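You operate a simulated robot arm through the tools that you are given. There is no shell and no other tool.

You run a simulated two-armed robot. Do the job below in one go: nothing can be reset, and whatever is moved stays where it is left.

Task
Set both throttles so that the motor makes about 120 rpm each way.
Fine: forward first; no load; shaft at rest before reverse; end with the lever at Stop and the pump on; valves and clamp stay.

It is judged by the outcome, as a careful person would: the job done as asked, and still so three seconds after it is handed in. It fails if anything else is knocked over, pushed out of place, dropped, spilled or broken.

Robot
Two 7-joint arms with fingered hands on one trunk that stands fixed in place. Base frame: the origin is at the foot of the trunk, x ahead of it, y to its left, z up. Units: mm, rad, N and s.
The left shoulder is at [42, 163, 1061], the right one opposite. Each reaches about 1215 mm from its shoulder. Payload 4 kg a hand.
The TCP of each hand is the grasp point between the finger pads, 36 mm short of the fingertips. In the tool frame z runs along the fingers and y along their closing line. The gripper opens to 124 mm; its body begins 42 mm behind the TCP. The gripper is a hand of 4 fingers: y runs from the thumb to the fingers, the wrist lies at [-15, -99, -189] in the tool frame, and closing takes about 1.5 s.
Orientation is that of the tool frame in the base frame, as a unit quaternion [w, x, y, z]. With the fingers straight down and the wrist toward the robot, the tool's x, y and z point along [0, 1, 0], [1, 0, 0] and [0, 0, -1] of the base frame.

Tools
- The arms move only by the tool nudge_tool. It takes "left_series", "right_series" or both (then of equal length, played together; a hand with none holds still); each is a list of rows, each a list of 3 entries, a list of its own where there are three numbers: the shift along the tool's x, y, z in mm, then the turn, a rotation vector about the tool's x, y, z in rad, then the gripper command, from -1 (fully open) to 1 (shut), values between in proportion. In form: [[[x, y, z], [ax, ay, az], fingers], ...]. A call has 1 to 20 rows; each row shifts and turns the commanded pose from where the row before left it, along the tool's axes as they then stand. Rows are played at 5 a second. More than 50 mm and 0.15 rad between two rows, or a gripper value outside its range, and nothing of the call is played. Where a pose cannot be reached the arm comes as near as it can. A force on the tool above 40 N (or 10 N above the force at the start of the call, whichever is more), or a blocked arm, ends the call early, and 0.2 s more pass. The fingers move at their own pace (about 45 mm/s each) and stop on an object; they squeeze with about 26 N. The grip force told is the motor's: it shows also when the fingers shut on nothing. Time passes only in rows, and 0.2 s behind the last, so rows that do not move let the fingers close. The reply holds the time, the measured pose of the TCP, the force on the tool along the base axes, the opening and the grip force, in the units named above and with some noise, with the torque about the TCP (base axes, N m) and any sound that the robot's microphone picked up.
- Cameras (640 x 400 px; columns grow to the right, rows downward): "scene" is now at [149, 25.2, 1305.6]; the picture's right is [0.19, -0.98, -0.03], its down [-0.46, -0.06, -0.89] and it looks along [0.87, 0.18, -0.46] (base axes); focal length 214 px, centre (320, 200). "left" rides on the left gripper at [-75, -86, -123] in its tool frame; the picture's right is [-0.70, -0.34, 0.63], its down [0.64, -0.68, 0.35] and it looks along [0.32, 0.65, 0.69] (tool axes); focal length 275 px, centre (320, 200). "right" rides on the right gripper at [75, -86, -123] in its tool frame; the picture's right is [-0.70, 0.34, -0.63], its down [-0.64, -0.68, 0.35] and it looks along [-0.32, 0.65, 0.69] (tool axes); focal length 275 px, centre (320, 200). There is no depth. A picture from a camera that has moved, and an enlarged one, comes with that camera's place and axes in the base frame and with its lens. The place of the scene camera against the robot may be out by one fixed shift of up to 12 mm in any direction.
- get_image(camera): a new picture of that camera. It takes no simulated time.
- slide_trunk(by): moves the trunk up (or, below 0, down) by that many mm; the arms and the scene camera ride with it, the base frame stays. It gives what a move gives, with no picture.
- hand_shape(shape, hand): the hand has 4 fingers and takes this shape, open, in about a second: jaw (thumb against the fingers, like two jaws); tri (thumb and two fingers); tip (a fingertip pinch); poke (one finger out to press); point (the index stretched); flat (the hand flat); cup (the hand cupped); fist (a fist). The gripper value then closes the fingers along that shape, each until it touches; the sizes above hold for jaw. It gives what a move gives, with no picture.
- head_to(pan, tilt): turns the head with the scene camera to pan (to the left, within 1.501 rad either way) and tilt (down, from -0.506 to 1.204), counted from straight ahead of the robot (the tilt from the chest, where the trunk bows). It gives what a move gives.
- close_up(camera, box): a new picture of the part [left, top, right, bottom] of that camera's present view, enlarged. It takes no simulated time.
- close_job(): hands the job in; it is judged then, once.

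Nothing tells you positions but the pictures and the camera data. Unless the task says otherwise, let go and move clear before handing in.

The tools are called after "Request:" as name(argument=value, ...) on one line, values as JSON. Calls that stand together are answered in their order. nudge_tool: Moves the arms, as the interface text tells. Its arguments: {"type":"object","properties":{"left_series":{"type":"array"},"right_series":{"type":"array"}},"required":[]} The other tools are called the same way: slide_trunk (by) moves the trunk up or down; hand_shape (shape, hand) gives the hand a shape; head_to (pan, tilt) turns the head that bears the scene camera; get_image (camera) takes a picture; close_up (camera, box) takes an enlarged picture of a part of a camera's view; close_job () hands the job in.

At the start:

```text
time: 0.0
left_eef_pos: [750.5, 417.1, 1250.6]
left_orientation: [0.0, 0.707, 0.707, 0.0]
left_contact_force: [0.3, 0.4, -0.7]
left_wrist_torque: [0.04, 0.0, 0.03]
left_grip_width: 123.7
left_grasp_force: 0.1
left_shape: jaw
right_eef_pos: [625.1, -96.1, 1320.5]
right_orientation: [0.0, 0.708, 0.707, 0.001]
right_contact_force: [0.4, -0.1, 0.2]
right_wrist_torque: [0.0, 0.0, -0.01]
right_grip_width: 123.5
right_grasp_force: 0.0
right_shape: jaw
trunk travel left (down, up): [-225.0, 253.0]
head pan, tilt (commanded): [0.192, 0.332]
```

scene: 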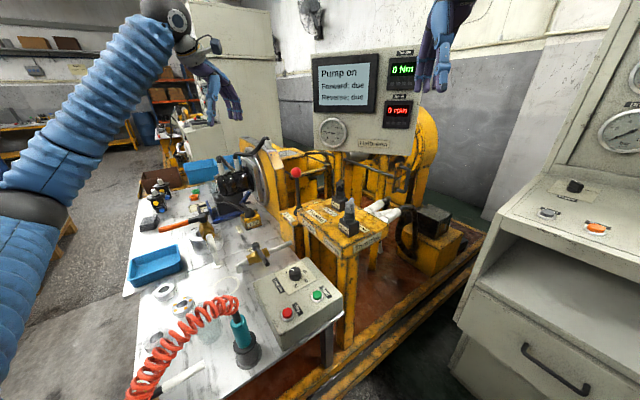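
right: 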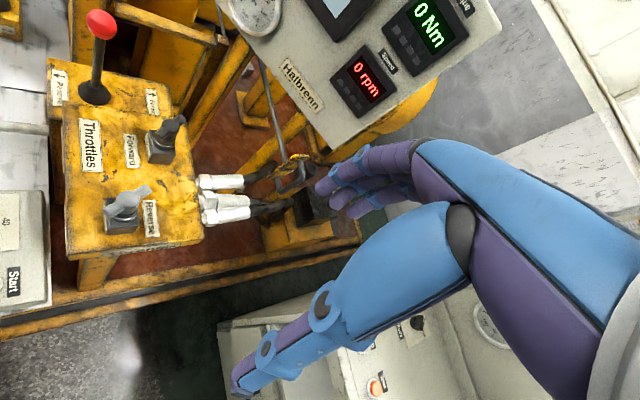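
left: 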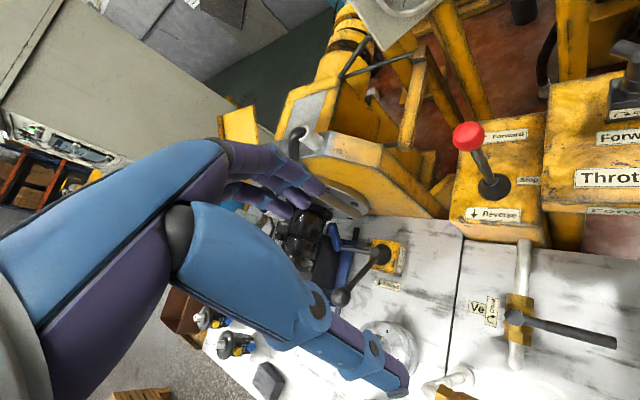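

I see a test stand with a red-knobbed direction lever (Forward/Stop/Reverse), two throttle knobs on a yellow box, a display reading "Pump on, Forward: due, Reverse: due", and a pump box with Start/Stop buttons. First I take closer looks to locate everything.

Request:
close_up(camera="scene", box=[300, 40, 440, 160])

Request:
close_up(camera="scene", box=[260, 150, 420, 270])

Request:
close_up(camera="right", box=[0, 0, 260, 260])

Request:
close_up(camera="left", box=[420, 20, 640, 260])

Request:
close_up(camera="scene", box=[120, 130, 360, 350])

```text
3.33 times, centred on (370, 100) of scene
camera zoom: at [149.0, 25.2, 1305.6], right [0.19, -0.98, -0.03], down [-0.46, -0.06, -0.89], along [0.87, 0.18, -0.46], focal length 715 px, centre (153, 533)
```

zoom: 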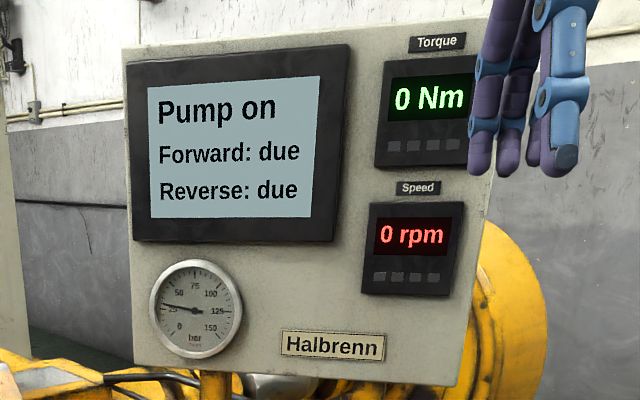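

```text
3.33 times, centred on (340, 210) of scene
camera zoom: at [149.0, 25.2, 1305.6], right [0.19, -0.98, -0.03], down [-0.46, -0.06, -0.89], along [0.87, 0.18, -0.46], focal length 715 px, centre (253, 167)
```

zoom: 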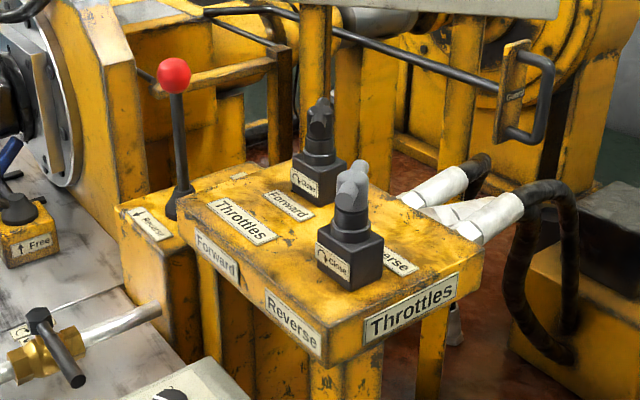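

```text
1.54 times, centred on (130, 130) of right
camera zoom: at [539.0, -23.1, 1441.8], right [0.34, -0.7, 0.63], down [-0.68, -0.64, -0.35], along [0.65, -0.32, -0.69], focal length 424 px, centre (612, 308)
```

zoom: 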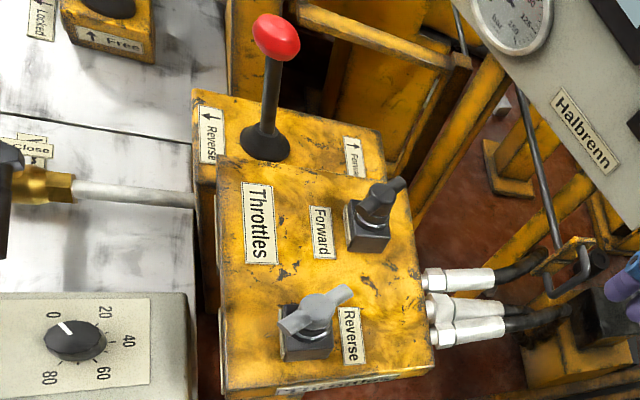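

```text
1.67 times, centred on (530, 140) of left
camera zoom: at [665.2, 342.9, 1371.4], right [-0.34, -0.7, -0.63], down [-0.68, 0.64, -0.35], along [0.65, 0.32, -0.69], focal length 459 px, centre (-30, 300)
```

zoom: 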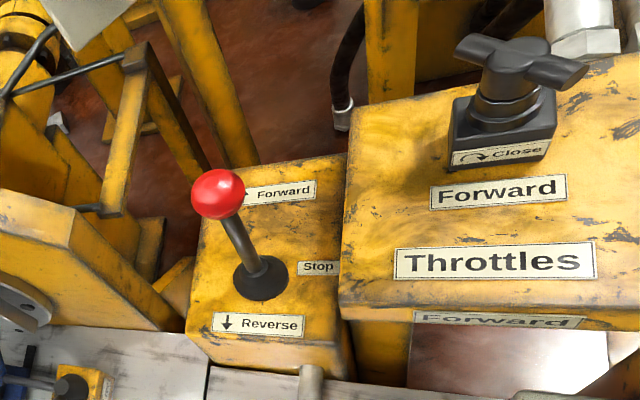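

```text
1.82 times, centred on (240, 240) of scene
camera zoom: at [149.0, 25.2, 1305.6], right [0.19, -0.98, -0.03], down [-0.46, -0.06, -0.89], along [0.87, 0.18, -0.46], focal length 390 px, centre (466, 127)
```

zoom: 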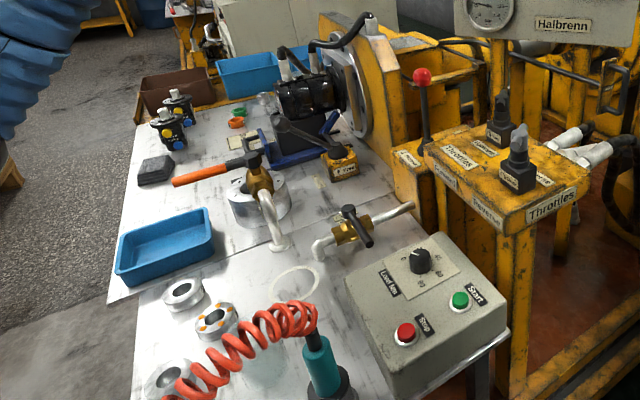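

The lever stands vertical (Stop) with its ball near (903, 264, 1010). Its Forward direction points roughly along (+0.7, −0.7), and the two T-knobs are near (848, 86, 990) for forward and (706, 43, 990) for reverse. I'll turn the left hand so it straddles the lever along its travel and bring it above the ball, staying high.

Request:
nudge_tool(left_series=[[[0, 0, 0], [0, 0, 0.1309], -1], [[0, 0, 0], [0, 0, 0.1309], -1], [[0, 0, 0], [0, 0, 0.1309], -1], [[0, 0, 0], [0, 0, 0.1309], -1], [[0, 0, 0], [0, 0, 0.1309], -1], [[0, 0, 0], [0, 0, 0.1309], -1], [[0, 30, 0], [0, 0, 0], -1], [[0, 30, 0], [0, 0, 0], -1], [[0, 30, 0], [0, 0, 0], -1], [[0, 30, 0], [0, 0, 0], -1], [[0, 30, 0], [0, 0, 0], -1], [[0, 30, 0], [0, 0, 0], -1], [[0, 0, 0], [0, 0, 0], -1]])

Request:
get_image(camera="left")

Request:
get_image(camera="scene")

```text
time: 2.8
left_eef_pos: [876.4, 289.2, 1253.5]
left_orientation: [0.001, 0.924, 0.383, 0.0]
left_contact_force: [-0.1, -0.1, 0.3]
left_wrist_torque: [-0.03, -0.01, 0.0]
left_grip_width: 123.8
left_grasp_force: 0.1
left_shape: jaw
right_eef_pos: [624.7, -96.4, 1320.8]
right_orientation: [0.0, 0.707, 0.707, 0.0]
right_contact_force: [0.0, 0.7, 0.1]
right_wrist_torque: [-0.02, -0.04, -0.02]
right_grip_width: 123.8
right_grasp_force: 0.1
right_shape: jaw
trunk travel left (down, up): [-225.0, 253.0]
head pan, tilt (commanded): [0.192, 0.332]
```

```text
taken
camera left: at [763.6, 297.5, 1374.3], right [-0.73, -0.26, -0.63], down [-0.03, 0.94, -0.35], along [0.68, -0.24, -0.69], focal length 275 px, centre (320, 200)
```

left: 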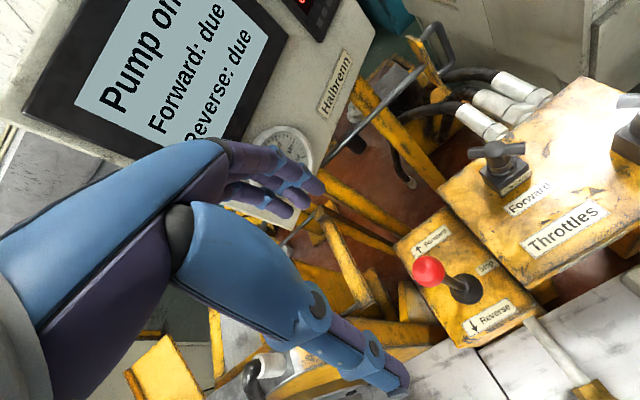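

```text
taken
camera scene: at [148.7, 25.9, 1305.7], right [0.19, -0.98, -0.03], down [-0.46, -0.06, -0.89], along [0.87, 0.18, -0.46], focal length 214 px, centre (320, 200)
```

scene: 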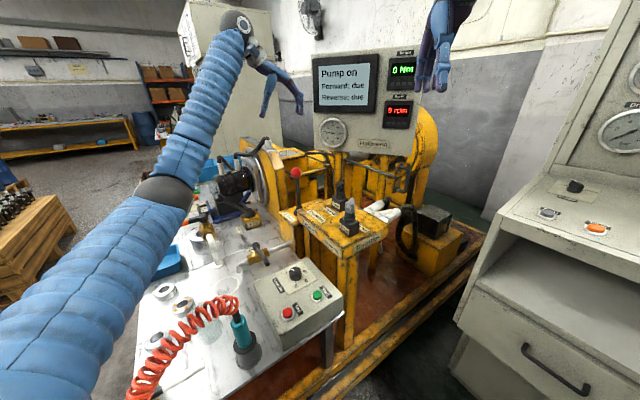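

The left hand is nearly above the lever. I check the surroundings of the lever before lowering.

Request:
close_up(camera="left", box=[300, 100, 640, 340])

Request:
close_up(camera="scene", box=[230, 120, 390, 240])

Request:
close_up(camera="right", box=[0, 0, 260, 180])

```text
1.67 times, centred on (470, 220) of left
camera zoom: at [763.6, 297.5, 1374.3], right [-0.73, -0.26, -0.63], down [-0.03, 0.94, -0.35], along [0.68, -0.24, -0.69], focal length 459 px, centre (70, 167)
```

zoom: 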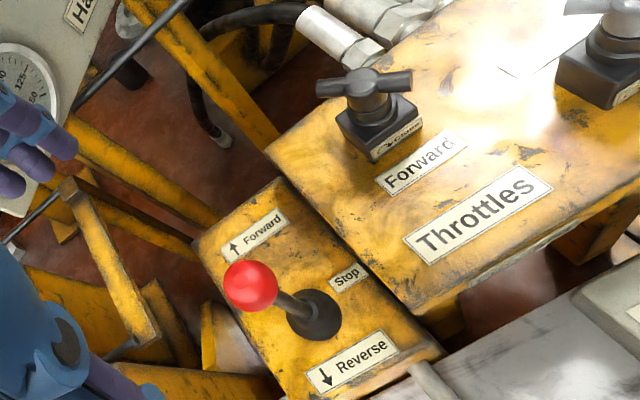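

```text
3.33 times, centred on (310, 180) of scene
camera zoom: at [148.7, 25.9, 1305.7], right [0.19, -0.98, -0.03], down [-0.46, -0.06, -0.89], along [0.87, 0.18, -0.46], focal length 715 px, centre (353, 267)
```

zoom: 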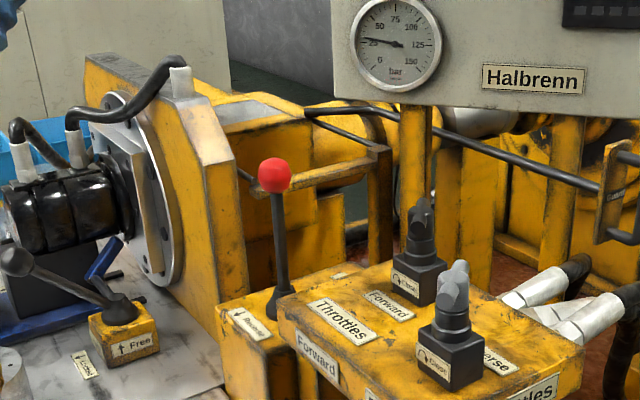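

```text
2.22 times, centred on (130, 90) of right
camera zoom: at [538.6, -22.3, 1442.0], right [0.34, -0.7, 0.63], down [-0.68, -0.64, -0.35], along [0.65, -0.32, -0.69], focal length 612 px, centre (742, 444)
```

zoom: 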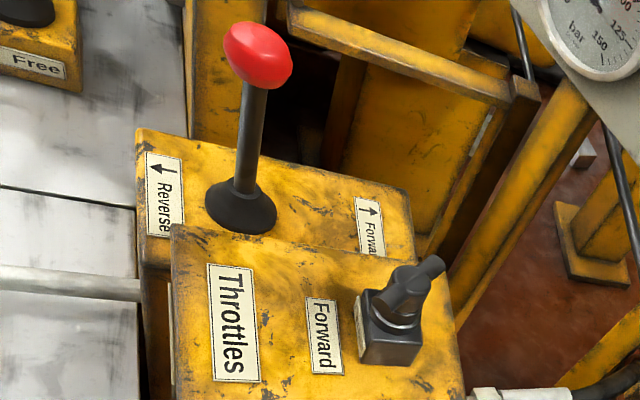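

The lever ball is confirmed at about (901, 263, 1011), and nothing stands within hand width of its travel. I lower the open left hand over the ball.

Request:
nudge_tool(left_series=[[[-1, 18, 0], [0, 0, 0], -1], [[0, 18, 0], [0, 0, 0], -1], [[0, 0, 35], [0, 0, 0], -1], [[0, 0, 35], [0, 0, 0], -1], [[0, 0, 35], [0, 0, 0], -1], [[0, 0, 35], [0, 0, 0], -1], [[0, 0, 25], [0, 0, 0], -1], [[0, 0, 25], [0, 0, 0], -1], [[0, 0, 20], [0, 0, 0], -1], [[0, 0, 0], [0, 0, 0], -1]])

Request:
get_image(camera="left")

Request:
close_up(camera="right", box=[0, 0, 260, 180])

Request:
close_up(camera="scene", box=[230, 120, 390, 240])

```text
time: 5.0
left_eef_pos: [902.4, 261.1, 1039.4]
left_orientation: [0.0, 0.924, 0.383, 0.0]
left_contact_force: [-0.4, 0.6, -0.2]
left_wrist_torque: [-0.01, 0.02, -0.01]
left_grip_width: 123.5
left_grasp_force: 0.1
left_shape: jaw
right_eef_pos: [624.5, -97.4, 1321.0]
right_orientation: [0.0, 0.707, 0.707, 0.0]
right_contact_force: [0.0, -0.3, -0.5]
right_wrist_torque: [0.0, -0.03, 0.02]
right_grip_width: 123.7
right_grasp_force: 0.0
right_shape: jaw
trunk travel left (down, up): [-225.0, 253.0]
head pan, tilt (commanded): [0.192, 0.332]
```

```text
taken
camera left: at [789.2, 269.8, 1160.6], right [-0.73, -0.25, -0.63], down [-0.03, 0.94, -0.35], along [0.68, -0.24, -0.69], focal length 275 px, centre (320, 200)
```

left: 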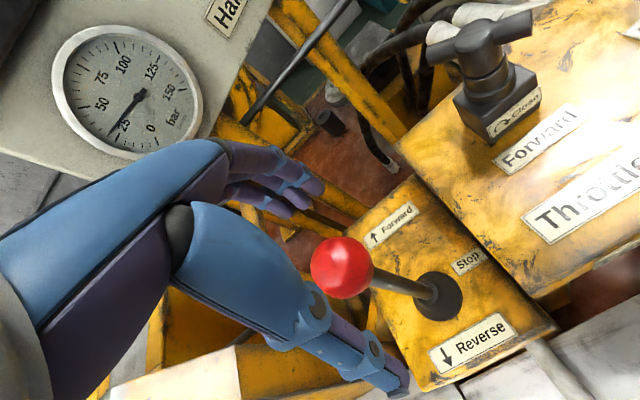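

```text
2.22 times, centred on (130, 90) of right
camera zoom: at [538.8, -23.4, 1441.9], right [0.34, -0.7, 0.63], down [-0.68, -0.64, -0.35], along [0.65, -0.32, -0.69], focal length 612 px, centre (742, 444)
```

zoom: 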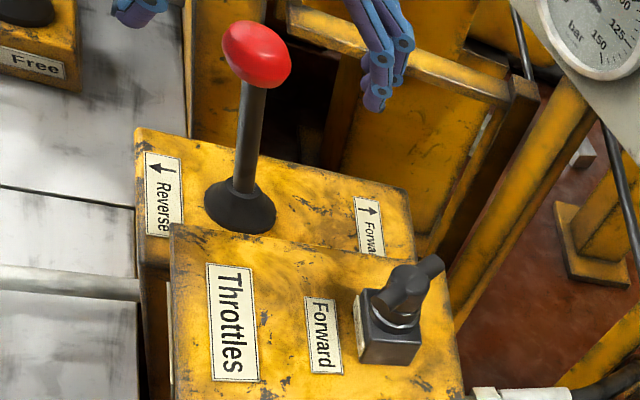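

```text
3.33 times, centred on (310, 180) of scene
camera zoom: at [148.9, 25.0, 1305.7], right [0.19, -0.98, -0.03], down [-0.46, -0.06, -0.89], along [0.87, 0.18, -0.46], focal length 715 px, centre (353, 267)
```

zoom: 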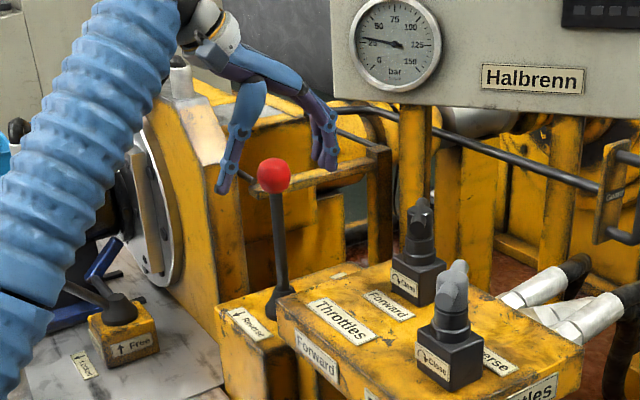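

The ball sits between thumb and fingers in view. I lower the last 28 mm and close part-way so the ball is caged loosely.

Request:
nudge_tool(left_series=[[[0, -3, 14], [0, 0, 0], -1], [[0, 0, 14], [0, 0, 0], -1], [[0, 0, 0], [0, 0, 0], -0.5], [[0, 0, 0], [0, 0, 0], -0.2], [[0, 0, 0], [0, 0, 0], 0.0], [[0, 0, 0], [0, 0, 0], 0.0], [[0, 0, 0], [0, 0, 0], 0.0]])

Request:
get_image(camera="left")

Request:
close_up(camera="right", box=[0, 0, 260, 180])

Request:
close_up(camera="scene", box=[230, 60, 430, 200])

```text
time: 6.6
left_eef_pos: [898.0, 266.7, 1011.9]
left_orientation: [-0.001, 0.923, 0.384, -0.001]
left_contact_force: [-2.3, 0.4, -0.1]
left_wrist_torque: [0.03, -0.01, 0.01]
left_grip_width: 64.0
left_grasp_force: 0.2
left_shape: jaw
right_eef_pos: [623.9, -97.4, 1319.7]
right_orientation: [0.0, 0.707, 0.708, 0.0]
right_contact_force: [-0.3, -0.4, 1.1]
right_wrist_torque: [0.0, 0.0, 0.02]
right_grip_width: 123.8
right_grasp_force: 0.0
right_shape: jaw
trunk travel left (down, up): [-225.0, 253.0]
head pan, tilt (commanded): [0.192, 0.332]
```

```text
taken
camera left: at [785.1, 274.1, 1132.9], right [-0.73, -0.26, -0.63], down [-0.03, 0.94, -0.35], along [0.68, -0.24, -0.69], focal length 275 px, centre (320, 200)
```

left: 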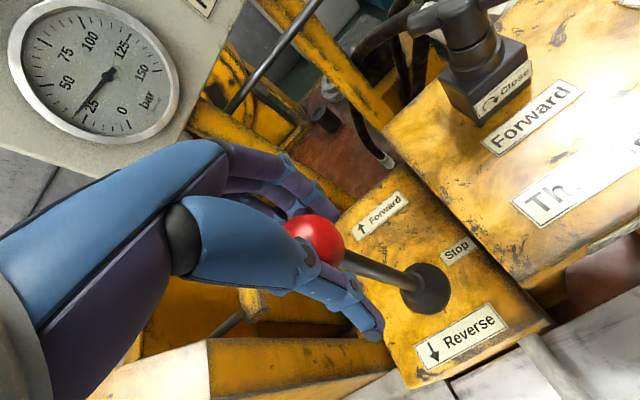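

```text
2.22 times, centred on (130, 90) of right
camera zoom: at [538.9, -23.0, 1441.8], right [0.34, -0.7, 0.63], down [-0.68, -0.64, -0.35], along [0.65, -0.32, -0.69], focal length 612 px, centre (742, 444)
```

zoom: 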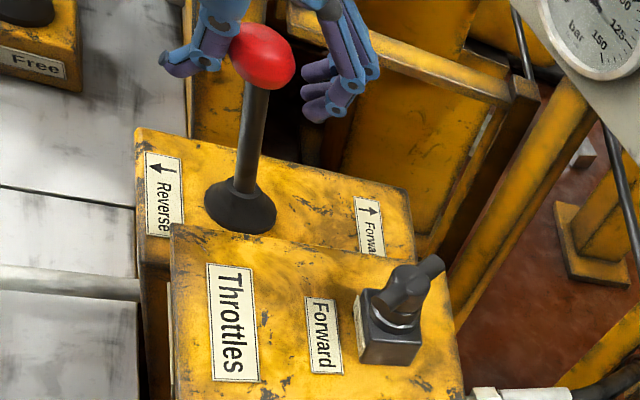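

```text
2.86 times, centred on (330, 130) of scene
camera zoom: at [148.9, 25.3, 1305.6], right [0.19, -0.98, -0.03], down [-0.46, -0.06, -0.89], along [0.87, 0.18, -0.46], focal length 613 px, centre (291, 400)
```

zoom: 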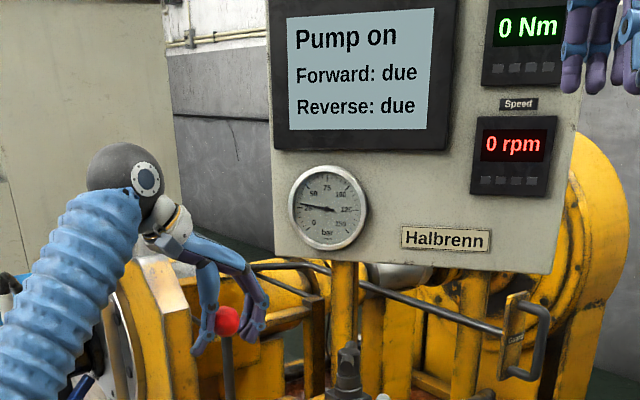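

The ball is caged and all reads zero. I now push the lever toward Forward in small steps along its arc, then check the lever and the speed.

Request:
nudge_tool(left_series=[[[0, 12, 0.4], [0, 0, 0], 0.0], [[0, 12, 1.2], [0, 0, 0], 0.0], [[0, 12, 2], [0, 0, 0], 0.0], [[0, 12, 2.8], [0, 0, 0], 0.0], [[0, 0, 0], [0, 0, 0], 0.0]])

Request:
get_image(camera="left")

Request:
close_up(camera="right", box=[0, 0, 260, 180])

Request:
close_up(camera="scene", box=[230, 60, 430, 200])

```text
time: 7.8
left_eef_pos: [934.1, 231.7, 1004.6]
left_orientation: [0.0, 0.924, 0.383, -0.001]
left_contact_force: [-0.1, 0.6, 0.4]
left_wrist_torque: [0.02, 0.02, 0.01]
left_grip_width: 62.4
left_grasp_force: 0.1
left_shape: jaw
right_eef_pos: [624.0, -97.4, 1321.3]
right_orientation: [-0.001, 0.707, 0.707, 0.0]
right_contact_force: [-0.3, 0.5, -0.1]
right_wrist_torque: [0.02, -0.01, -0.01]
right_grip_width: 123.8
right_grasp_force: 0.1
right_shape: jaw
trunk travel left (down, up): [-225.0, 253.0]
head pan, tilt (commanded): [0.192, 0.332]
```

```text
taken
camera left: at [821.2, 240.2, 1126.2], right [-0.73, -0.25, -0.63], down [-0.03, 0.94, -0.35], along [0.68, -0.24, -0.69], focal length 275 px, centre (320, 200)
```

left: 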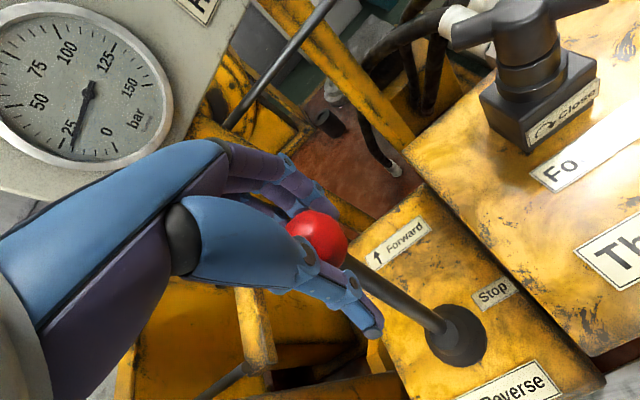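

```text
2.22 times, centred on (130, 90) of right
camera zoom: at [539.0, -23.1, 1441.8], right [0.34, -0.7, 0.63], down [-0.68, -0.64, -0.35], along [0.65, -0.32, -0.69], focal length 612 px, centre (742, 444)
```

zoom: 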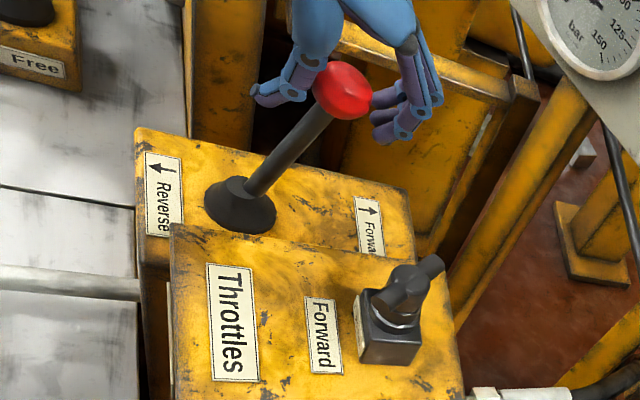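

```text
2.86 times, centred on (330, 130) of scene
camera zoom: at [149.0, 25.2, 1305.6], right [0.19, -0.98, -0.03], down [-0.46, -0.06, -0.89], along [0.87, 0.18, -0.46], focal length 613 px, centre (291, 400)
```

zoom: 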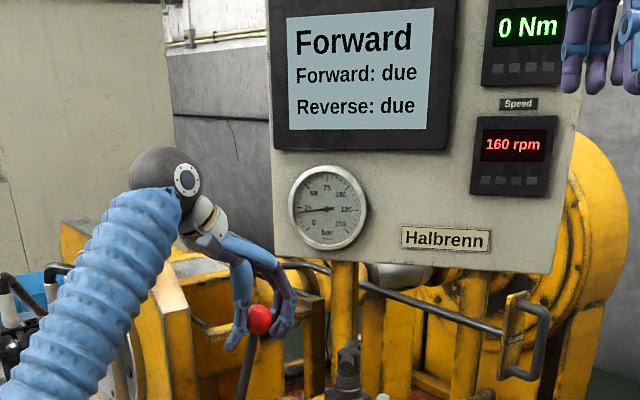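

The lever moved easily, the screen says Forward and the speed reads 160 rpm. I wait a moment to see if it is settled and push slightly on to feel for the end stop.

Request:
nudge_tool(left_series=[[[0, 6, 2], [0, 0, 0], 0.0], [[0, 6, 2.3], [0, 0, 0], 0.0], [[0, 0, 0], [0, 0, 0], 0.0], [[0, 0, 0], [0, 0, 0], 0.0], [[0, 0, 0], [0, 0, 0], 0.0], [[0, 0, 0], [0, 0, 0], 0.0]])

Request:
close_up(camera="right", box=[0, 0, 260, 180])

Request:
close_up(camera="scene", box=[230, 60, 430, 200])

```text
time: 9.2
left_eef_pos: [942.1, 223.4, 1000.9]
left_orientation: [-0.001, 0.924, 0.383, 0.0]
left_contact_force: [-0.6, 0.8, 0.5]
left_wrist_torque: [0.02, 0.02, 0.02]
left_grip_width: 62.2
left_grasp_force: 0.1
left_shape: jaw
right_eef_pos: [625.4, -97.2, 1321.3]
right_orientation: [0.0, 0.707, 0.707, 0.0]
right_contact_force: [-0.2, -0.2, -1.1]
right_wrist_torque: [0.02, -0.01, 0.01]
right_grip_width: 123.6
right_grasp_force: 0.0
right_shape: jaw
trunk travel left (down, up): [-225.0, 253.0]
head pan, tilt (commanded): [0.192, 0.332]
```

```text
2.22 times, centred on (130, 90) of right
camera zoom: at [539.2, -23.3, 1441.7], right [0.34, -0.7, 0.63], down [-0.68, -0.64, -0.35], along [0.65, -0.32, -0.69], focal length 612 px, centre (742, 444)
```

zoom: 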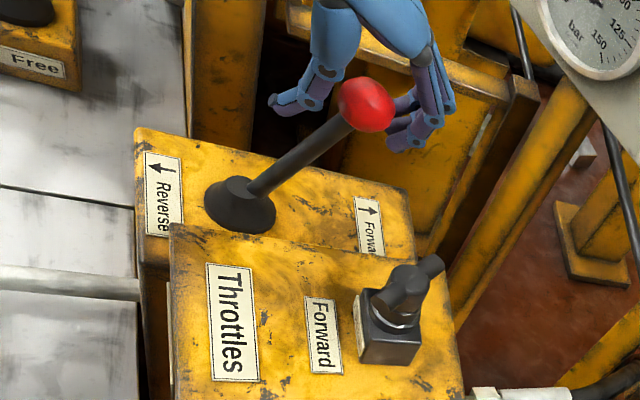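

```text
2.86 times, centred on (330, 130) of scene
camera zoom: at [149.1, 25.1, 1305.6], right [0.19, -0.98, -0.03], down [-0.46, -0.06, -0.89], along [0.87, 0.18, -0.46], focal length 613 px, centre (291, 400)
```

zoom: 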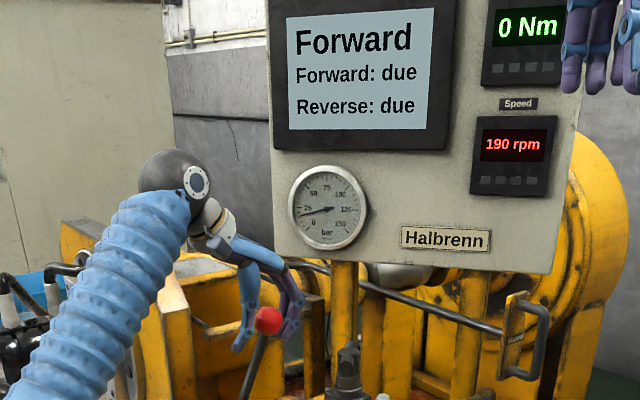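

The lever snapped into the Forward detent and holds itself, running at about 190 rpm. I open the left hand, lift it straight off and check that the lever stays.

Request:
nudge_tool(left_series=[[[0, 0, 0], [0, 0, 0], -1], [[0, 0, 0], [0, 0, 0], -1], [[0, 0, 0], [0, 0, 0], -1], [[0, 0, 0], [0, 0, 0], -1], [[0, 0, -25], [0, 0, 0], -1], [[0, 0, -30], [0, 0, 0], -1], [[0, 0, -30], [0, 0, 0], -1], [[0, 0, -30], [0, 0, 0], -1], [[0, 0, -30], [0, 0, 0], -1], [[0, 0, -30], [0, 0, 0], -1], [[0, 0, 0], [0, 0, 0], -1]])

Request:
get_image(camera="left")

Request:
get_image(camera="scene")

Request:
close_up(camera="right", box=[0, 0, 260, 180])

Request:
close_up(camera="scene", box=[230, 60, 430, 200])

```text
time: 11.6
left_eef_pos: [945.0, 222.7, 1173.1]
left_orientation: [0.0, 0.924, 0.383, -0.001]
left_contact_force: [0.2, -0.3, 0.4]
left_wrist_torque: [-0.01, 0.04, 0.02]
left_grip_width: 123.5
left_grasp_force: 0.0
left_shape: jaw
right_eef_pos: [626.5, -96.8, 1320.1]
right_orientation: [-0.001, 0.707, 0.707, 0.0]
right_contact_force: [0.4, 0.3, 0.0]
right_wrist_torque: [0.02, 0.01, -0.02]
right_grip_width: 123.6
right_grasp_force: 0.1
right_shape: jaw
trunk travel left (down, up): [-225.0, 253.0]
head pan, tilt (commanded): [0.192, 0.332]
```

```text
taken
camera left: at [831.6, 230.9, 1295.0], right [-0.73, -0.26, -0.63], down [-0.03, 0.94, -0.35], along [0.68, -0.24, -0.69], focal length 275 px, centre (320, 200)
```

left: 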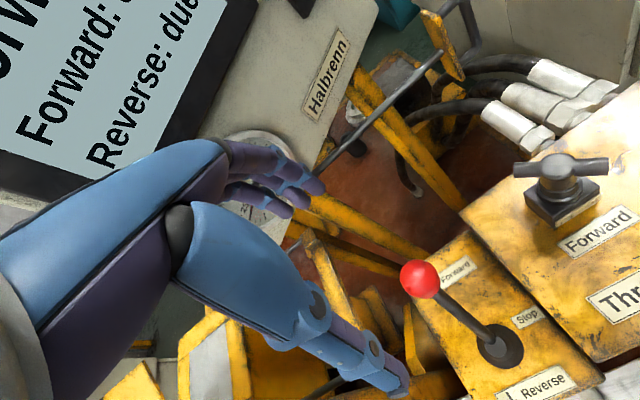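

```text
taken
camera scene: at [149.7, 25.3, 1305.4], right [0.19, -0.98, -0.03], down [-0.46, -0.06, -0.89], along [0.87, 0.18, -0.46], focal length 214 px, centre (320, 200)
```

scene: 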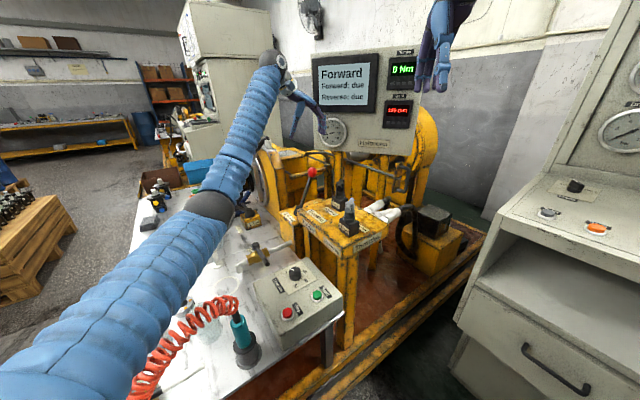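

```text
2.22 times, centred on (130, 90) of right
camera zoom: at [539.8, -22.9, 1441.2], right [0.34, -0.7, 0.63], down [-0.68, -0.64, -0.35], along [0.65, -0.32, -0.69], focal length 612 px, centre (742, 444)
```

zoom: 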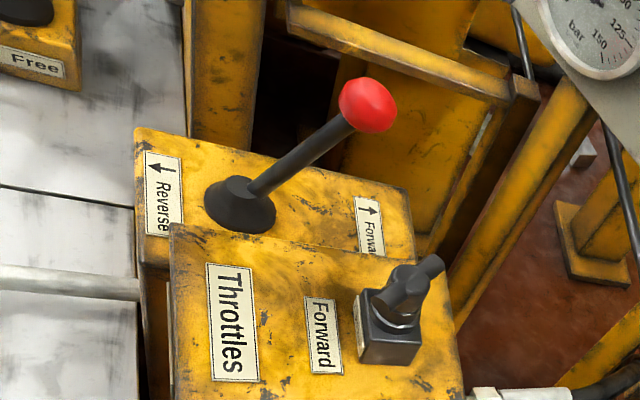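

```text
2.86 times, centred on (330, 130) of scene
camera zoom: at [149.7, 25.3, 1305.4], right [0.19, -0.98, -0.03], down [-0.46, -0.06, -0.89], along [0.87, 0.18, -0.46], focal length 613 px, centre (291, 400)
```

zoom: 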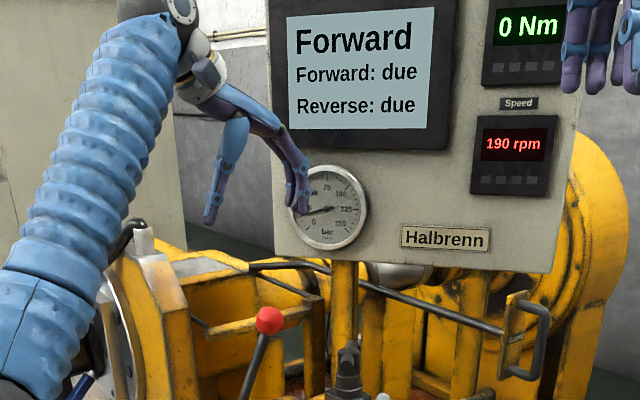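

The lever stays in Forward at a steady 190 rpm, so the forward throttle must be closed (clockwise) somewhat. I take detailed views of the forward knob from both hand cameras before moving.

Request:
close_up(camera="left", box=[480, 110, 640, 270])

Request:
close_up(camera="right", box=[80, 90, 220, 250])

Request:
close_up(camera="scene", box=[300, 165, 400, 255])

```text
2.50 times, centred on (560, 190) of left
camera zoom: at [831.6, 230.9, 1295.0], right [-0.73, -0.26, -0.63], down [-0.03, 0.94, -0.35], along [0.68, -0.24, -0.69], focal length 688 px, centre (-280, 225)
```

zoom: 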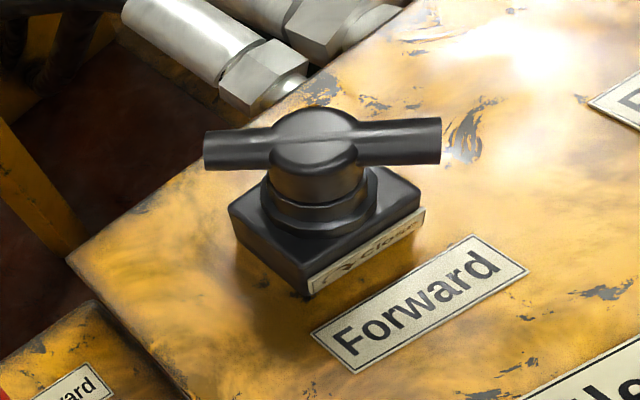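

```text
2.50 times, centred on (150, 170) of right
camera zoom: at [539.8, -22.9, 1441.2], right [0.34, -0.7, 0.63], down [-0.68, -0.64, -0.35], along [0.65, -0.32, -0.69], focal length 688 px, centre (745, 275)
```

zoom: 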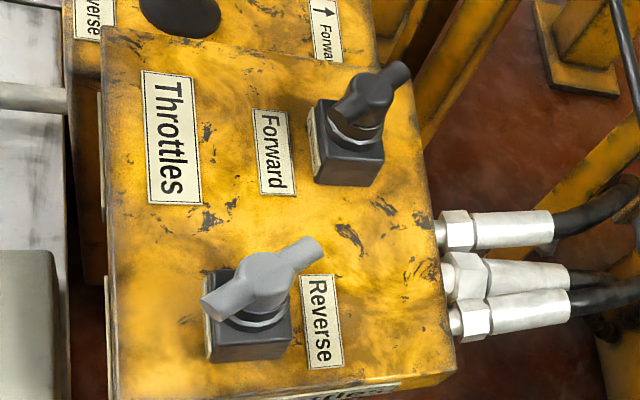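

```text
4.44 times, centred on (350, 210) of scene
camera zoom: at [149.7, 25.3, 1305.4], right [0.19, -0.98, -0.03], down [-0.46, -0.06, -0.89], along [0.87, 0.18, -0.46], focal length 953 px, centre (187, 156)
```

zoom: 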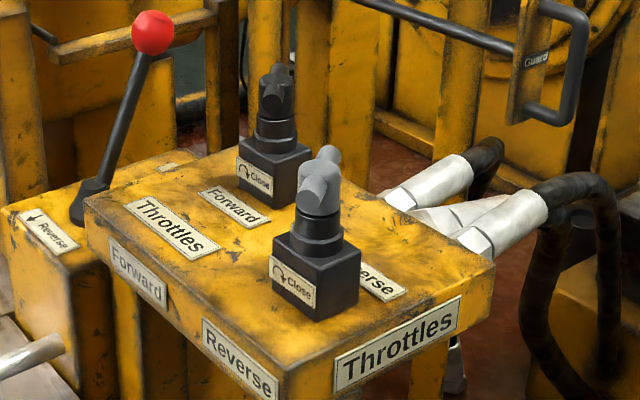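

The forward T-bar runs along x, centred near (846, 86, 987). I turn the right hand so its closing line lies along y, move it above the knob at height, and draw the left hand back out of the way.

Request:
nudge_tool(right_series=[[[0, 0, 0], [0, 0, -0.1428], -1], [[0, 0, 0], [0, 0, -0.1428], -1], [[0, 0, 0], [0, 0, -0.1428], -1], [[0, 0, 0], [0, 0, -0.1428], -1], [[0, 0, 0], [0, 0, -0.1428], -1], [[0, 0, 0], [0, 0, -0.1428], -1], [[0, 0, 0], [0, 0, -0.1428], -1], [[0, 0, 0], [0, 0, -0.1428], -1], [[0, 0, 0], [0, 0, -0.1428], -1], [[0, 0, 0], [0, 0, -0.1428], -1], [[0, 0, 0], [0, 0, -0.1428], -1], [[-30, 25, 15], [0, 0, 0], -1], [[-30, 25, 15], [0, 0, 0], -1], [[-30, 25, 20], [0, 0, 0], -1], [[-30, 25, 20], [0, 0, 0], -1], [[-30, 25, 20], [0, 0, 0], -1], [[-30, 25, 20], [0, 0, 0], -1], [[0, 0, 0], [0, 0, 0], -1]], left_series=[[[0, -15, -15], [0, 0, 0], -1], [[0, -30, -20], [0, 0, 0], -1], [[0, -30, -20], [0, 0, 0], -1], [[0, -30, -20], [0, 0, 0], -1], [[0, -25, 0], [0, 0, 0], -1], [[0, 0, 0], [0, 0, 0], -1], [[0, 0, 0], [0, 0, 0], -1], [[0, 0, 0], [0, 0, 0], -1], [[0, 0, 0], [0, 0, 0], -1], [[0, 0, 0], [0, 0, 0], -1], [[0, 0, 0], [0, 0, 0], -1], [[0, 0, 0], [0, 0, 0], -1], [[0, 0, 0], [0, 0, 0], -1], [[0, 0, 0], [0, 0, 0], -1], [[0, 0, 0], [0, 0, 0], -1], [[0, 0, 0], [0, 0, 0], -1], [[0, 0, 0], [0, 0, 0], -1], [[0, 0, 0], [0, 0, 0], -1]])

Request:
get_image(camera="right")

Request:
get_image(camera="left")

Request:
get_image(camera="scene")

```text
time: 15.4
left_eef_pos: [850.5, 314.7, 1250.9]
left_orientation: [0.001, 0.924, 0.383, -0.001]
left_contact_force: [0.3, -0.4, -0.6]
left_wrist_torque: [-0.01, 0.01, 0.01]
left_grip_width: 123.6
left_grasp_force: 0.1
left_shape: jaw
right_eef_pos: [551.1, -30.2, 1288.9]
right_orientation: [-0.003, 0.051, 0.999, 0.001]
right_contact_force: [-0.4, 0.2, -0.1]
right_wrist_torque: [-0.02, -0.01, 0.0]
right_grip_width: 123.9
right_grasp_force: 0.0
right_shape: jaw
right hand out of reach, approached as far as the arm can: row 9, 10, 11, 12, 13, 14, 15, 16, 17
trunk travel left (down, up): [-225.0, 253.0]
head pan, tilt (commanded): [0.192, 0.332]
```

```text
taken
camera right: at [468.2, -109.0, 1409.2], right [0.73, 0.26, 0.63], down [0.57, -0.74, -0.35], along [0.38, 0.62, -0.69], focal length 275 px, centre (320, 200)
```

right: 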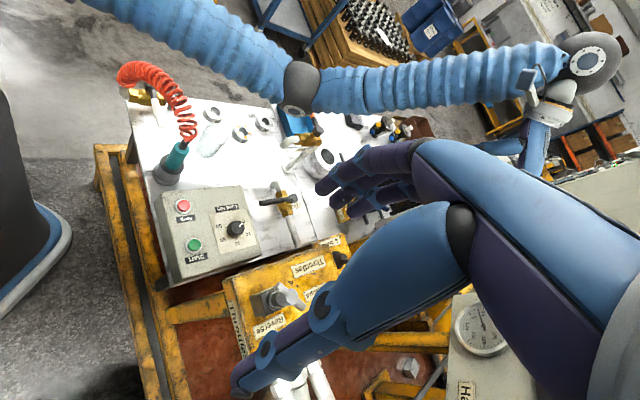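

```text
taken
camera left: at [736.8, 324.0, 1372.7], right [-0.73, -0.26, -0.63], down [-0.03, 0.94, -0.35], along [0.68, -0.24, -0.69], focal length 275 px, centre (320, 200)
```

left: 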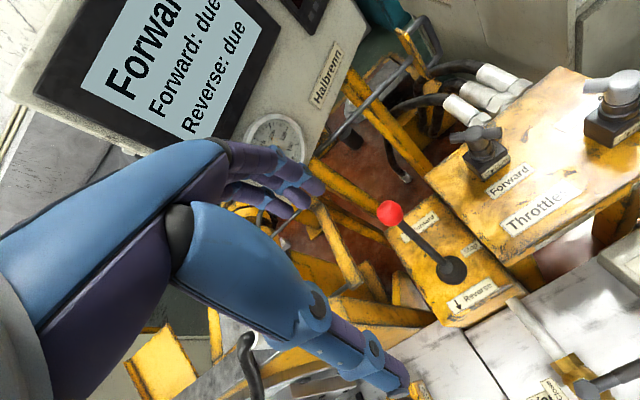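

```text
taken
camera scene: at [149.2, 25.2, 1305.6], right [0.19, -0.98, -0.03], down [-0.46, -0.06, -0.89], along [0.87, 0.18, -0.46], focal length 214 px, centre (320, 200)
```

scene: 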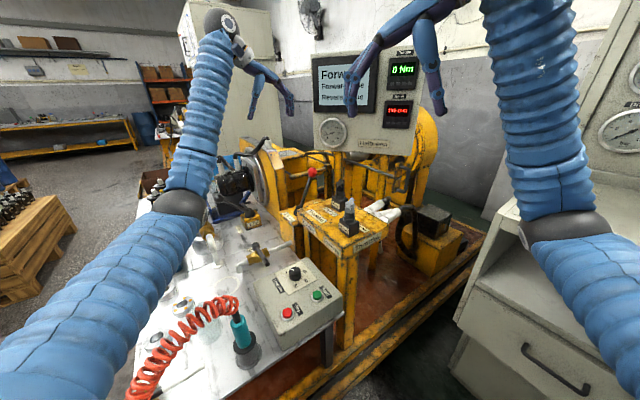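

The right arm cannot reach a full −90° yaw (it stopped at (551, −30, 1289)); the lever still stands in Forward. I turn the right hand back to about −50° and see where that leaves it.

Request:
nudge_tool(right_series=[[[0, 0, 0], [0, 0, 0.13], -1], [[0, 0, 0], [0, 0, 0.13], -1], [[0, 0, 0], [0, 0, 0.13], -1], [[0, 0, 0], [0, 0, 0.13], -1], [[0, 0, 0], [0, 0, 0.13], -1], [[0, 0, 0], [0, 0, 0], -1]])

Request:
get_image(camera="scene")

```text
time: 16.8
left_eef_pos: [850.8, 316.4, 1251.4]
left_orientation: [0.0, 0.924, 0.382, 0.0]
left_contact_force: [0.9, 0.2, -0.4]
left_wrist_torque: [0.0, -0.03, 0.01]
left_grip_width: 123.9
left_grasp_force: 0.0
left_shape: jaw
right_eef_pos: [550.2, -31.1, 1288.7]
right_orientation: [-0.001, 0.365, 0.931, 0.001]
right_contact_force: [-0.1, 0.5, 0.2]
right_wrist_torque: [0.0, 0.01, 0.01]
right_grip_width: 124.1
right_grasp_force: 0.0
right_shape: jaw
trunk travel left (down, up): [-225.0, 253.0]
head pan, tilt (commanded): [0.192, 0.332]
```

```text
taken
camera scene: at [149.5, 25.2, 1305.5], right [0.19, -0.98, -0.03], down [-0.46, -0.06, -0.89], along [0.87, 0.18, -0.46], focal length 214 px, centre (320, 200)
```

scene: 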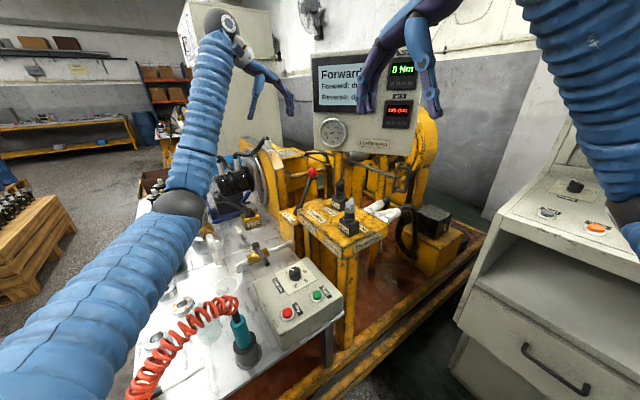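

The right hand now holds a −47° yaw. I move it in over the forward knob at that yaw, about 120 mm above the bar.

Request:
nudge_tool(right_series=[[[-13.8, 28.7, 17.9], [0, 0, 0], -1], [[-13.8, 28.7, 17.9], [0, 0, 0], -1], [[-13.8, 28.7, 17.9], [0, 0, 0], -1], [[-13.8, 28.7, 17.9], [0, 0, 0], -1], [[-13.8, 28.7, 17.9], [0, 0, 0], -1], [[-13.8, 28.7, 17.9], [0, 0, 0], -1], [[-13.8, 28.7, 17.9], [0, 0, 0], -1], [[-13.8, 28.7, 17.9], [0, 0, 0], -1], [[-13.8, 28.7, 17.9], [0, 0, 0], -1], [[-13.8, 28.7, 17.9], [0, 0, 0], -1], [[0, 0, 0], [0, 0, 0], -1]])

Request:
get_image(camera="right")

Request:
get_image(camera="scene")

```text
time: 19.2
left_eef_pos: [849.9, 314.0, 1252.2]
left_orientation: [0.0, 0.924, 0.384, 0.0]
left_contact_force: [-0.2, -0.4, 0.8]
left_wrist_torque: [0.02, -0.01, -0.04]
left_grip_width: 123.7
left_grasp_force: 0.0
left_shape: jaw
right_eef_pos: [848.7, 88.1, 1108.9]
right_orientation: [-0.001, 0.364, 0.931, 0.001]
right_contact_force: [0.6, -0.3, -0.2]
right_wrist_torque: [-0.02, -0.04, 0.04]
right_grip_width: 123.8
right_grasp_force: 0.0
right_shape: jaw
trunk travel left (down, up): [-225.0, 253.0]
head pan, tilt (commanded): [0.192, 0.332]
```

```text
taken
camera right: at [735.6, 74.4, 1230.3], right [0.74, -0.23, 0.63], down [0.01, -0.94, -0.35], along [0.67, 0.26, -0.69], focal length 275 px, centre (320, 200)
```

right: 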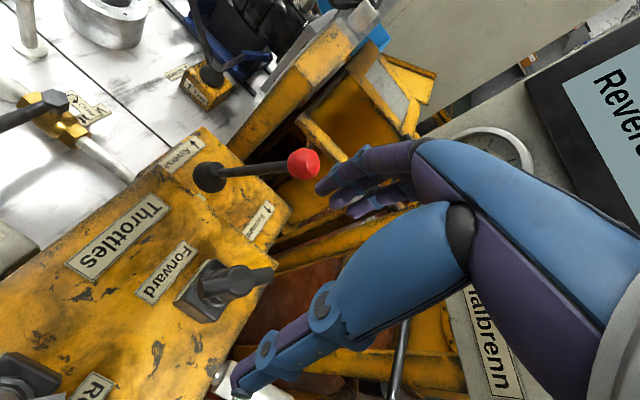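

```text
taken
camera scene: at [148.5, 24.8, 1305.8], right [0.19, -0.98, -0.03], down [-0.46, -0.06, -0.89], along [0.87, 0.18, -0.46], focal length 214 px, centre (320, 200)
```

scene: 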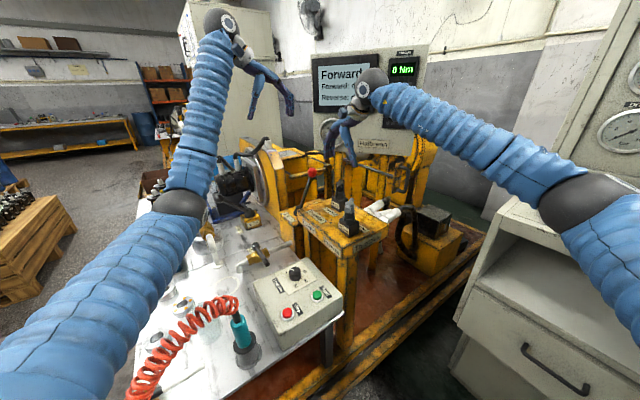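

The hand is above the forward knob at about (849, 88, 1109), though the right forearm now hides the speed display from the head camera. I test how much further the hand can yaw here.

Request:
nudge_tool(right_series=[[[0, 0, 0], [0, 0, -0.13], -1], [[0, 0, 0], [0, 0, -0.13], -1], [[0, 0, 0], [0, 0, -0.13], -1], [[0, 0, 0], [0, 0, -0.13], -1], [[0, 0, 0], [0, 0, -0.13], -1], [[0, 0, 0], [0, 0, -0.1], -1], [[0, 0, 0], [0, 0, 0], -1]])

Request:
get_image(camera="right")

Request:
get_image(camera="scene")

```text
time: 20.8
left_eef_pos: [850.5, 315.5, 1250.8]
left_orientation: [0.0, 0.924, 0.383, -0.001]
left_contact_force: [0.3, -0.2, 1.0]
left_wrist_torque: [0.0, 0.0, 0.01]
left_grip_width: 123.6
left_grasp_force: 0.0
left_shape: jaw
right_eef_pos: [848.8, 87.6, 1109.7]
right_orientation: [-0.001, 0.335, 0.942, 0.0]
right_contact_force: [0.1, -0.1, 0.1]
right_wrist_torque: [-0.02, -0.01, 0.01]
right_grip_width: 124.0
right_grasp_force: 0.1
right_shape: jaw
right hand out of reach, approached as far as the arm can: row 1, 2, 3, 4, 5, 6
trunk travel left (down, up): [-225.0, 253.0]
head pan, tilt (commanded): [0.192, 0.332]
```

```text
taken
camera right: at [736.7, 67.4, 1230.1], right [0.75, -0.18, 0.63], down [0.07, -0.94, -0.35], along [0.65, 0.31, -0.69], focal length 275 px, centre (320, 200)
```

right: 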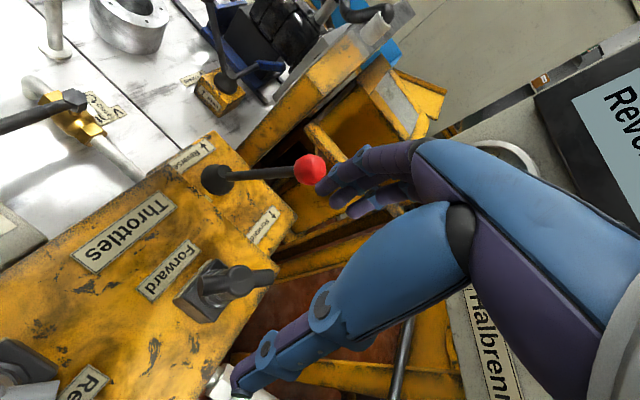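

```text
taken
camera scene: at [149.2, 25.2, 1305.6], right [0.19, -0.98, -0.03], down [-0.46, -0.06, -0.89], along [0.87, 0.18, -0.46], focal length 214 px, centre (320, 200)
```

scene: 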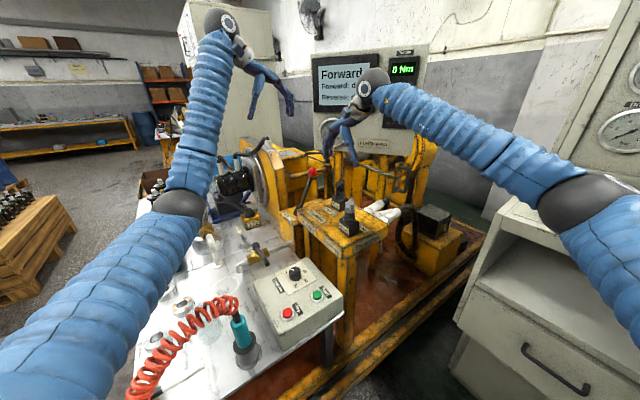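

The right hand cannot yaw past about −51°, so I'll push the end of the T-bar with one finger instead of gripping it. I turn the hand back to straight ahead and give it the poke shape while still high.

Request:
nudge_tool(right_series=[[[0, 0, 0], [0, 0, 0.1267], -1], [[0, 0, 0], [0, 0, 0.1267], -1], [[0, 0, 0], [0, 0, 0.1267], -1], [[0, 0, 0], [0, 0, 0.1267], -1], [[0, 0, 0], [0, 0, 0.1267], -1], [[0, 0, 0], [0, 0, 0.1267], -1], [[0, 0, 0], [0, 0, 0.1267], -1], [[0, 0, 0], [0, 0, 0], -1]])

Request:
hand_shape(shape="poke", hand="right")

Request:
get_image(camera="right")

Request:
get_image(camera="scene")

Request:
get_image(camera="left")

```text
time: 22.6
left_eef_pos: [850.0, 315.9, 1252.3]
left_orientation: [0.001, 0.924, 0.382, 0.001]
left_contact_force: [0.0, 0.1, 0.6]
left_wrist_torque: [0.01, 0.04, 0.02]
left_grip_width: 123.7
left_grasp_force: 0.0
left_shape: jaw
right_eef_pos: [849.1, 87.4, 1109.0]
right_orientation: [-0.002, 0.708, 0.707, 0.0]
right_contact_force: [0.6, 0.6, 0.4]
right_wrist_torque: [-0.01, 0.02, 0.0]
right_grip_width: 123.7
right_grasp_force: 0.0
right_shape: jaw
trunk travel left (down, up): [-225.0, 253.0]
head pan, tilt (commanded): [0.192, 0.332]
```

```text
time: 23.5
left_eef_pos: [849.6, 315.8, 1251.8]
left_orientation: [0.001, 0.924, 0.382, -0.001]
left_contact_force: [0.2, -0.4, 0.0]
left_wrist_torque: [0.01, -0.01, 0.02]
left_grip_width: 123.9
left_grasp_force: 0.1
left_shape: jaw
right_eef_pos: [847.4, 87.0, 1109.7]
right_orientation: [-0.001, 0.707, 0.708, 0.0]
right_contact_force: [0.3, 0.6, 0.0]
right_wrist_torque: [-0.04, 0.0, -0.04]
right_grip_width: 0.2
right_grasp_force: 0.1
right_shape: poke
trunk travel left (down, up): [-225.0, 253.0]
head pan, tilt (commanded): [0.192, 0.332]
```

```text
taken
camera right: at [761.7, 160.8, 1230.7], right [0.34, -0.7, 0.63], down [-0.68, -0.65, -0.35], along [0.65, -0.31, -0.69], focal length 275 px, centre (320, 200)
```

right: 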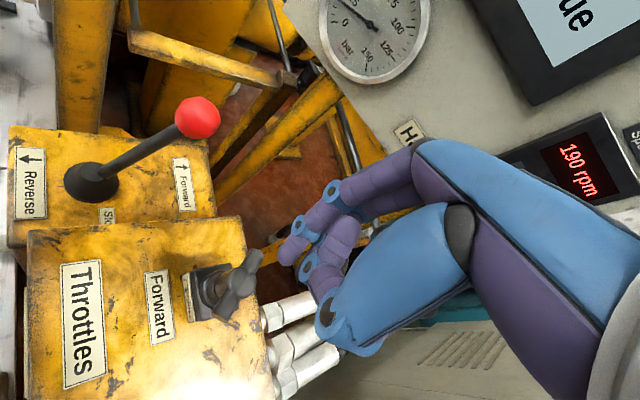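

```text
taken
camera scene: at [149.2, 25.2, 1305.6], right [0.19, -0.98, -0.03], down [-0.46, -0.06, -0.89], along [0.87, 0.18, -0.46], focal length 214 px, centre (320, 200)
```

scene: 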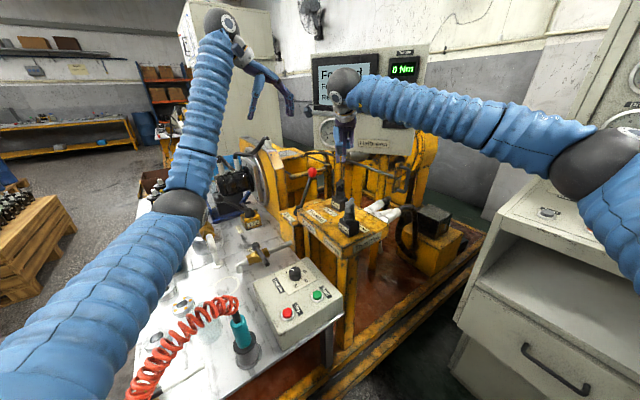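

```text
taken
camera left: at [736.8, 324.0, 1372.7], right [-0.73, -0.26, -0.63], down [-0.03, 0.94, -0.35], along [0.68, -0.24, -0.69], focal length 275 px, centre (320, 200)
```

left: 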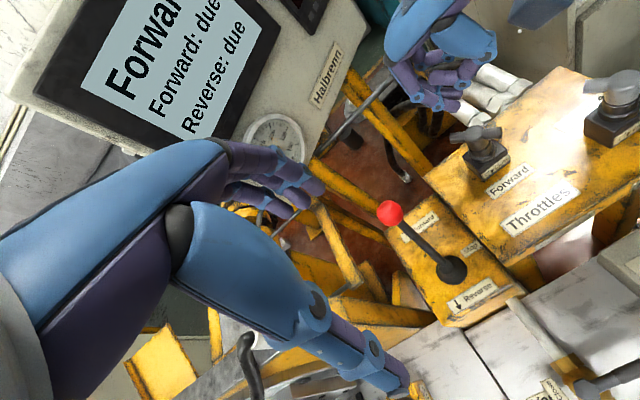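

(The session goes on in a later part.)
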